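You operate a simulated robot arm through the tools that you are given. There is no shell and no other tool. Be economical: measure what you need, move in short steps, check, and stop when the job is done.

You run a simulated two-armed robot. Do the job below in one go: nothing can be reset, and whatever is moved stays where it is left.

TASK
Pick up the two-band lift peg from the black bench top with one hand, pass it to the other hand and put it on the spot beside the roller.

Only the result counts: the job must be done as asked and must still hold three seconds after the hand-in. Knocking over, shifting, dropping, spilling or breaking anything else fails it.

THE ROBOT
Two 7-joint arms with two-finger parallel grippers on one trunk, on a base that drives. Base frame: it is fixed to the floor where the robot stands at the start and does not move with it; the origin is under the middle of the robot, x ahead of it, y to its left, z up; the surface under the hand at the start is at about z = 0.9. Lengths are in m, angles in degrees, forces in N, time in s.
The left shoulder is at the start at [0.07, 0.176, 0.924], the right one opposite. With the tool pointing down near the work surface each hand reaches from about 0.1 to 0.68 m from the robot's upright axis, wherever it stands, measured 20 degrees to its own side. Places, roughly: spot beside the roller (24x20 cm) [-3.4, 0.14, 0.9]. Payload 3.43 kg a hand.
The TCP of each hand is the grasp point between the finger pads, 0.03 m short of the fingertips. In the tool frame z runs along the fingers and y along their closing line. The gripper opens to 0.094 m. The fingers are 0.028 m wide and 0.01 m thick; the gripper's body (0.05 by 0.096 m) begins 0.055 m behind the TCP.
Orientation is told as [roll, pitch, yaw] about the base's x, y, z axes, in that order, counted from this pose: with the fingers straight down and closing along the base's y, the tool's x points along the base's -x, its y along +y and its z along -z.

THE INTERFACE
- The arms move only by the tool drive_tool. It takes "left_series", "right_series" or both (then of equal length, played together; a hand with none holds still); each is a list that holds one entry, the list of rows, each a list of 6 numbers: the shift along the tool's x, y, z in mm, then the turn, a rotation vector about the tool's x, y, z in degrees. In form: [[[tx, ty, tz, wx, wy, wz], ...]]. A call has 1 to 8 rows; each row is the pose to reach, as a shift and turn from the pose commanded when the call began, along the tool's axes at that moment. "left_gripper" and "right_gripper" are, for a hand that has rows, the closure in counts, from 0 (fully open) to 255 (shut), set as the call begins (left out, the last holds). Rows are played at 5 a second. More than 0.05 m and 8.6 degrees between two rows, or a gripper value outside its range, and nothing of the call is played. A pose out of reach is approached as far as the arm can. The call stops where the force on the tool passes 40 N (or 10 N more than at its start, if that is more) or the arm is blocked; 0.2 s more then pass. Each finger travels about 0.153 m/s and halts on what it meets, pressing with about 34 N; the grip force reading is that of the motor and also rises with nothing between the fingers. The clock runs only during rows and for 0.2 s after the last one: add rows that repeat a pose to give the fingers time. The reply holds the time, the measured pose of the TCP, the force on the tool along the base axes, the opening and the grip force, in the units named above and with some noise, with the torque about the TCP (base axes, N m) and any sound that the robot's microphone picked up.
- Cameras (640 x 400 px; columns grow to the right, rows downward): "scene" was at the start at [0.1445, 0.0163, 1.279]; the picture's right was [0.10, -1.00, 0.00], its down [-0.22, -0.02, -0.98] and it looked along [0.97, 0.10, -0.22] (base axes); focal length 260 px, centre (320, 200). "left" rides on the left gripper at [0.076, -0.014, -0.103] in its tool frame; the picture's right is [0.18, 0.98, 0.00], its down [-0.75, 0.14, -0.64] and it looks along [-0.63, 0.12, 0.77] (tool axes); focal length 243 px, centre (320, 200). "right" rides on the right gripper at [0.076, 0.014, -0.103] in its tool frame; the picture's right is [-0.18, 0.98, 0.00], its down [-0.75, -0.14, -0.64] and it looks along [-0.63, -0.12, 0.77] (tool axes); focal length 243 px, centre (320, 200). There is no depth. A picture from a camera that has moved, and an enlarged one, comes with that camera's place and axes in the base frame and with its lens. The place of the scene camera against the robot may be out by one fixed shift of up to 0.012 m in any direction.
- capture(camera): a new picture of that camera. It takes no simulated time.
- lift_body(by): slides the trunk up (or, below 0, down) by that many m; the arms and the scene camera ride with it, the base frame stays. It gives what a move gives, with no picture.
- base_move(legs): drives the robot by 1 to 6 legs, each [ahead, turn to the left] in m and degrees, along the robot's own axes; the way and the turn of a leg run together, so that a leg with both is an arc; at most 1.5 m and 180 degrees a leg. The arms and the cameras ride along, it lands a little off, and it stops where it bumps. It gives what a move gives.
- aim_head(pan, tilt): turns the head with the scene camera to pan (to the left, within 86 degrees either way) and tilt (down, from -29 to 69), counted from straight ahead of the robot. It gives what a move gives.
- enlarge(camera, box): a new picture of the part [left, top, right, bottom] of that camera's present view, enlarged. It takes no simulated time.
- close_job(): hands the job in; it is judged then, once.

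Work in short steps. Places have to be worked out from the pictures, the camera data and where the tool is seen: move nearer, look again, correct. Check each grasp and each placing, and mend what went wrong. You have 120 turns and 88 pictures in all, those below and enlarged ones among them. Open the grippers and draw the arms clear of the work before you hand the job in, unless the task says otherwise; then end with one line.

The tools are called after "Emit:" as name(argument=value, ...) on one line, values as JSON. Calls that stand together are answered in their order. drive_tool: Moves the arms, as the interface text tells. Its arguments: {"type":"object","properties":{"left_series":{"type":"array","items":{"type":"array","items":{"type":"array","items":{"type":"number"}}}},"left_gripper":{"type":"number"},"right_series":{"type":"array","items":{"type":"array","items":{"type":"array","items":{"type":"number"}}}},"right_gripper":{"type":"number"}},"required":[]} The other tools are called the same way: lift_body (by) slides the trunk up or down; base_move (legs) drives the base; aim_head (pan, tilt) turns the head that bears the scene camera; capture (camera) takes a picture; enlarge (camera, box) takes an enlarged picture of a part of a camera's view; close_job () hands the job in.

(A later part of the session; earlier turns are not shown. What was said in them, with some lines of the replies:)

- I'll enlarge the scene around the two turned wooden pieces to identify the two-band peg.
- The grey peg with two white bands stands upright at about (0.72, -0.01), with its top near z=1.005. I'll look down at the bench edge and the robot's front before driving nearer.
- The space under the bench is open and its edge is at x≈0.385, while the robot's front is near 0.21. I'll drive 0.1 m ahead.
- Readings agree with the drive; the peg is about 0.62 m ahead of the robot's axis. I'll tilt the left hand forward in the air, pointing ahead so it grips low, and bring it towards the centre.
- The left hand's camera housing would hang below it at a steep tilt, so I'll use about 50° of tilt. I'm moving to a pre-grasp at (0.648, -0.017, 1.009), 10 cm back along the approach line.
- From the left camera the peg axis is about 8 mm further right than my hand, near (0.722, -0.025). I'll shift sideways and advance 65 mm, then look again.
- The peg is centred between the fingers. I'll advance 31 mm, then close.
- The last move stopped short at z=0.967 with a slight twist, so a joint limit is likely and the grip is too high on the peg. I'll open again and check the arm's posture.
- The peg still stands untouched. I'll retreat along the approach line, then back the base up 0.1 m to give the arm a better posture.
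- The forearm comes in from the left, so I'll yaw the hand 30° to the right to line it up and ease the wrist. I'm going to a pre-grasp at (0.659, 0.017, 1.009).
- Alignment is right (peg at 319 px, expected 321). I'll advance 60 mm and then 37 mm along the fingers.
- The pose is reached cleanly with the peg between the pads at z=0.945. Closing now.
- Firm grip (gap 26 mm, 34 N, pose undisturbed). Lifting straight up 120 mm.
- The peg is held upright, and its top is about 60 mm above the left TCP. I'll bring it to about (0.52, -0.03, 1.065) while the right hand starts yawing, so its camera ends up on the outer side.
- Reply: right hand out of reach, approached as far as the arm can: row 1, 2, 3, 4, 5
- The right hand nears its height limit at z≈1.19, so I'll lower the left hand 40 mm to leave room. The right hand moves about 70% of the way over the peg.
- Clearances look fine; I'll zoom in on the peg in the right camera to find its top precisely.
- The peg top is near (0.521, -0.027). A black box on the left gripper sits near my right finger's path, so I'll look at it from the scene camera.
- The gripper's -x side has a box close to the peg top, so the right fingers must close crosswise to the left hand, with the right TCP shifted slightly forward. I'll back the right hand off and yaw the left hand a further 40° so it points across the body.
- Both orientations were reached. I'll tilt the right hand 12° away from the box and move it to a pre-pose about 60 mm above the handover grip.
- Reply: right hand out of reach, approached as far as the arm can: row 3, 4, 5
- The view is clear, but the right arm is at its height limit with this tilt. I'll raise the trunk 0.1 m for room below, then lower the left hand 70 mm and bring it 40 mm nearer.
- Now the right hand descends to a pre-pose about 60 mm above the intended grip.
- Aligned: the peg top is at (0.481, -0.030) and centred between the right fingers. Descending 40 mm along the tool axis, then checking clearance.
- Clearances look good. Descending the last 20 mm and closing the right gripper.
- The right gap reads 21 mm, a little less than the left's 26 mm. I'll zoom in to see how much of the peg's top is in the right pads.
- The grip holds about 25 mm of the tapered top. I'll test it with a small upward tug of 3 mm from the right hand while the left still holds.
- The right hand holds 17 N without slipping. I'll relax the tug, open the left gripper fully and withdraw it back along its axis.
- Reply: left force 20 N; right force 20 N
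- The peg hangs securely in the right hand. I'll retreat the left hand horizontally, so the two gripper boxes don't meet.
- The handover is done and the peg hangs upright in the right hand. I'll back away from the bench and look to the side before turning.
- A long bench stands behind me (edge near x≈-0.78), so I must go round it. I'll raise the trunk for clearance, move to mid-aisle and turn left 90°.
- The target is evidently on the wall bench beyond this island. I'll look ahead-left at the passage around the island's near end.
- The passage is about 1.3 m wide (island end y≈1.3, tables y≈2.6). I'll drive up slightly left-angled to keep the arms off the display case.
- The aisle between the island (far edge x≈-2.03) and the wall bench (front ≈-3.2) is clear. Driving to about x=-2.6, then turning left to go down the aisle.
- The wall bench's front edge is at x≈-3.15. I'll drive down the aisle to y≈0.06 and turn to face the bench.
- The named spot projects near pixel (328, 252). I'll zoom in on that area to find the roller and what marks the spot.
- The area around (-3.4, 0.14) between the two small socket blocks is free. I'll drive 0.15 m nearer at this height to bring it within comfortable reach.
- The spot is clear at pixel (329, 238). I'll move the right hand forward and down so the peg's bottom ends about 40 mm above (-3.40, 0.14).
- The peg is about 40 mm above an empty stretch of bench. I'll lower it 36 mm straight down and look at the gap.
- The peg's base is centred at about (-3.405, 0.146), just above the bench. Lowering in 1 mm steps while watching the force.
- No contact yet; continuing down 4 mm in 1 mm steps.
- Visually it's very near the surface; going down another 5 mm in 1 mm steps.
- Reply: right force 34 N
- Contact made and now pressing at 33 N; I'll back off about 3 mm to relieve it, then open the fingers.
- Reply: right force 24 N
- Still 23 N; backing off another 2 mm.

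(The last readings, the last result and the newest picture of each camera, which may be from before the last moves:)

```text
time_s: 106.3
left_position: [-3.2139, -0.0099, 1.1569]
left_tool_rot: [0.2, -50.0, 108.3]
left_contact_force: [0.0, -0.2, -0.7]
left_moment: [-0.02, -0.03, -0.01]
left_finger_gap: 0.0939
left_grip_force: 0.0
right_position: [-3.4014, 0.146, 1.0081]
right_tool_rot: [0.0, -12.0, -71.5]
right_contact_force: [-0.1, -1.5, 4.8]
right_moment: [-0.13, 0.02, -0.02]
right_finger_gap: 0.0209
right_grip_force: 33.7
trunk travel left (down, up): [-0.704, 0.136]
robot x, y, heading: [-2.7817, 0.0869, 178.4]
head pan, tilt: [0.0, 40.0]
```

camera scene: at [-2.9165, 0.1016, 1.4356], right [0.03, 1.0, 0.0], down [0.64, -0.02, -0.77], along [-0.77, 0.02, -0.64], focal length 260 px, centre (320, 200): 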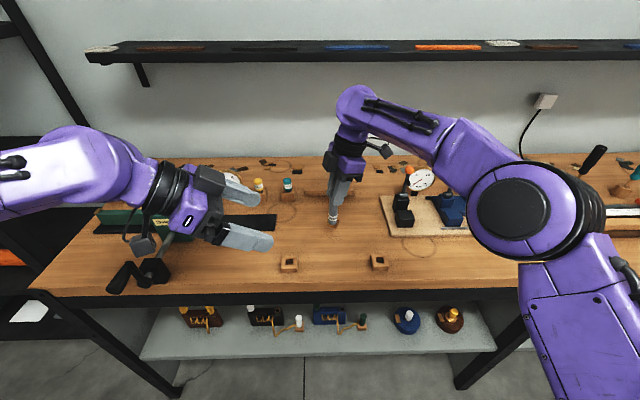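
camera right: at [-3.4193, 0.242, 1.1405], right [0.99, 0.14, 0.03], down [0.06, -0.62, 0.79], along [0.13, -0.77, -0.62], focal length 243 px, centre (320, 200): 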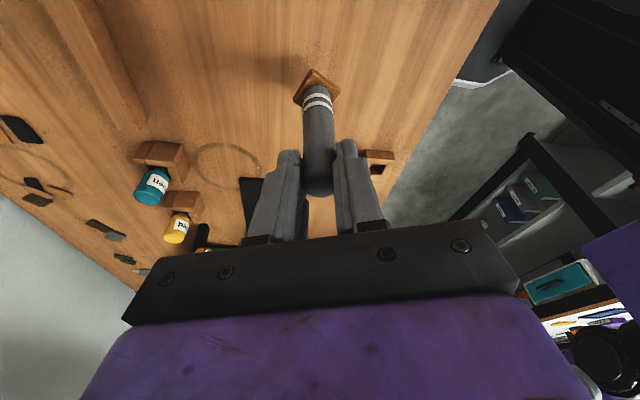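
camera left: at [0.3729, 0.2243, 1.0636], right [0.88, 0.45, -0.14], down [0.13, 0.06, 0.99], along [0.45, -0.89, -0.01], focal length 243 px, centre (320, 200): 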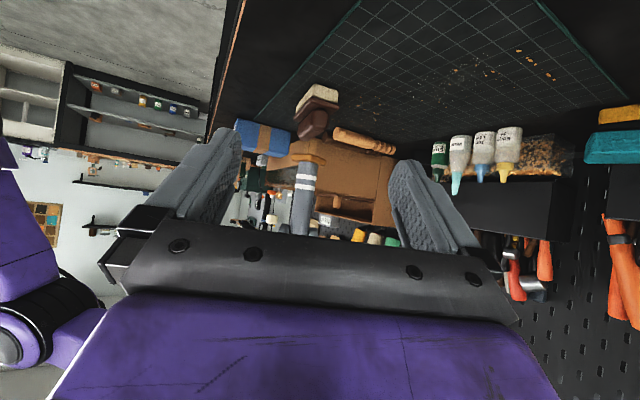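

Only about 5 N of light contact remains. Opening the right gripper to release the peg.

Emit:
drive_tool(right_series=[[[0, 0, 0, 0, 0, 0], [0, 0, 0, 0, 0, 0], [0, 0, 0, 0, 0, 0]]], right_gripper=40)

Emit:
enlarge(camera="scene", box=[280, 170, 400, 270])

Emit:
enlarge(camera="right", box=[200, 20, 440, 240])

```text
time_s: 107.1
left_position: [-3.2162, -0.0094, 1.1562]
left_tool_rot: [0.1, -50.0, 108.3]
left_contact_force: [0.0, 0.4, -0.8]
left_moment: [0.0, 0.01, -0.03]
left_finger_gap: 0.0939
left_grip_force: 0.1
right_position: [-3.4021, 0.145, 1.01]
right_tool_rot: [-0.2, -12.0, -71.5]
right_contact_force: [0.3, 0.2, 0.5]
right_moment: [0.02, -0.01, 0.0]
right_finger_gap: 0.0788
right_grip_force: 0.1
trunk travel left (down, up): [-0.704, 0.136]
robot x, y, heading: [-2.7849, 0.0918, 178.5]
head pan, tilt: [0.0, 40.0]
```

```text
4.00 times, centred on (340, 220) of scene
camera zoom: at [-2.9177, 0.1016, 1.4354], right [0.03, 1.0, 0.0], down [0.64, -0.02, -0.77], along [-0.77, 0.02, -0.64], focal length 1040 px, centre (240, 120)
```

zoom: 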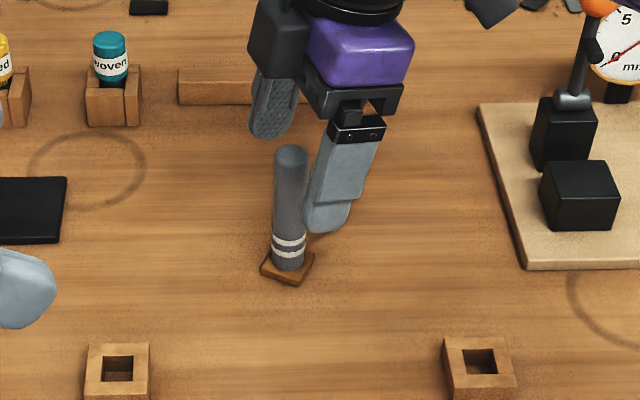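

```text
1.82 times, centred on (320, 130) of right
camera zoom: at [-3.4191, 0.2414, 1.0934], right [0.99, 0.14, 0.04], down [0.06, -0.62, 0.79], along [0.13, -0.77, -0.62], focal length 441 px, centre (320, 327)
```

zoom: 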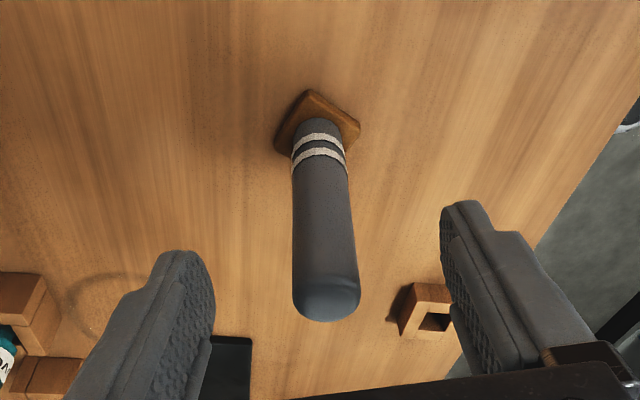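

The peg stands free and upright. I'll withdraw the right hand along its fingers and then back toward the robot.

Emit:
drive_tool(right_series=[[[0, 0, -20, 0, 0, 0], [0, 0, -45, 0, 0, 0], [0, 0, -75, 0, 0, 0], [0, 0, -110, 0, 0, 0], [0, 0, -150, 0, 0, 0], [-20, 30, -165, 0, 0, 0], [-40, 70, -165, 0, 0, 0], [-50, 110, -165, 0, 0, 0]]], right_gripper=40)

Emit:
capture(camera="scene")

Emit:
enlarge(camera="scene", box=[230, 150, 430, 290])

```text
time_s: 108.9
left_position: [-3.2156, -0.0104, 1.1555]
left_tool_rot: [0.0, -50.1, 108.4]
left_contact_force: [-0.6, 0.1, -0.1]
left_moment: [0.03, -0.01, -0.03]
left_finger_gap: 0.0942
left_grip_force: 0.1
right_position: [-3.3806, 0.1486, 1.206]
right_tool_rot: [-0.1, -12.0, -71.5]
right_contact_force: [0.1, -0.4, 0.4]
right_moment: [-0.01, -0.01, 0.01]
right_finger_gap: 0.0792
right_grip_force: 0.0
right hand out of reach, approached as far as the arm can: row 5, 6, 7, 8
trunk travel left (down, up): [-0.704, 0.136]
robot x, y, heading: [-2.7863, 0.0866, 178.3]
head pan, tilt: [0.0, 40.0]
```

```text
23 pictures are left
camera scene: at [-2.9182, 0.1016, 1.4354], right [0.03, 1.0, 0.0], down [0.64, -0.02, -0.77], along [-0.77, 0.02, -0.64], focal length 260 px, centre (320, 200)
```

scene: 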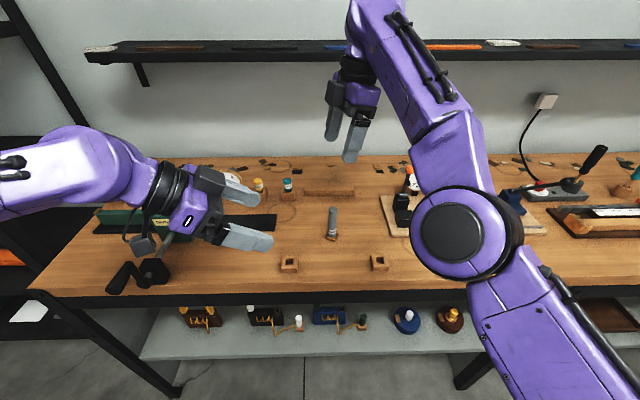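

```text
2.86 times, centred on (330, 220) of scene
camera zoom: at [-2.9182, 0.1016, 1.4354], right [0.03, 1.0, 0.0], down [0.64, -0.02, -0.77], along [-0.77, 0.02, -0.64], focal length 743 px, centre (291, 143)
```

zoom: 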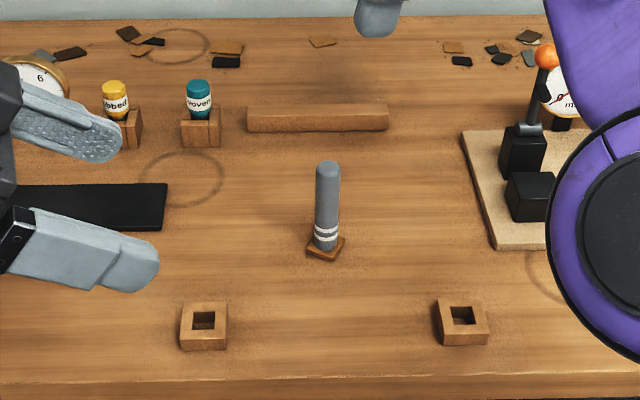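

The peg stands steady in the middle of the spot. I'll back the base off 0.25 m so both arms are clear, then verify once more.

Emit:
base_move(legs=[[-0.25, 0]])

Emit:
capture(camera="scene")

```text
time_s: 110.7
left_position: [-2.9683, -0.0154, 1.1564]
left_tool_rot: [0.1, -50.1, 108.1]
left_contact_force: [0.4, -0.5, 1.1]
left_moment: [-0.01, -0.01, 0.0]
left_finger_gap: 0.094
left_grip_force: 0.1
right_position: [-3.1311, 0.1444, 1.205]
right_tool_rot: [0.0, -12.0, -71.8]
right_contact_force: [-1.0, 0.5, -0.1]
right_moment: [0.04, 0.03, 0.0]
right_finger_gap: 0.0792
right_grip_force: 0.1
trunk travel left (down, up): [-0.704, 0.136]
robot x, y, heading: [-2.5365, 0.0808, 177.9]
head pan, tilt: [0.0, 40.0]
```

```text
21 pictures are left
camera scene: at [-2.6704, 0.0942, 1.4354], right [0.03, 1.0, 0.0], down [0.64, -0.02, -0.77], along [-0.77, 0.03, -0.64], focal length 260 px, centre (320, 200)
```

scene: 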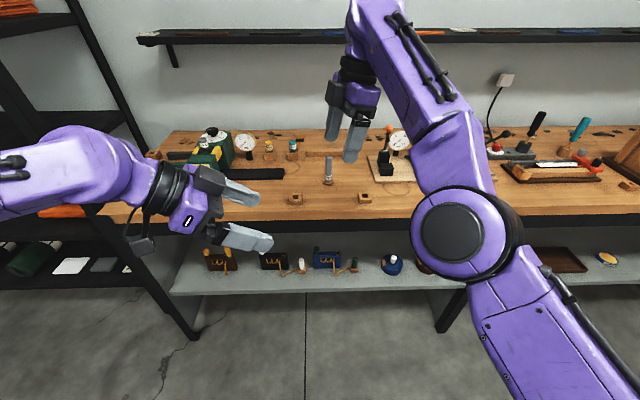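

The peg stands upright on the spot, nothing else was disturbed, and both hands are open and clear. Handing in.

Emit:
close_job()

```text
The job is handed in.
```

I picked the two-band lift peg up with the left hand, passed it to the right hand in mid-air, and stood it upright at about (-3.40, 0.15). That is within 1 cm of the given coordinates for the spot; I couldn't tell which object on the bench is the roller. Nothing else was seen to move, and both hands were open and clear at hand-in.
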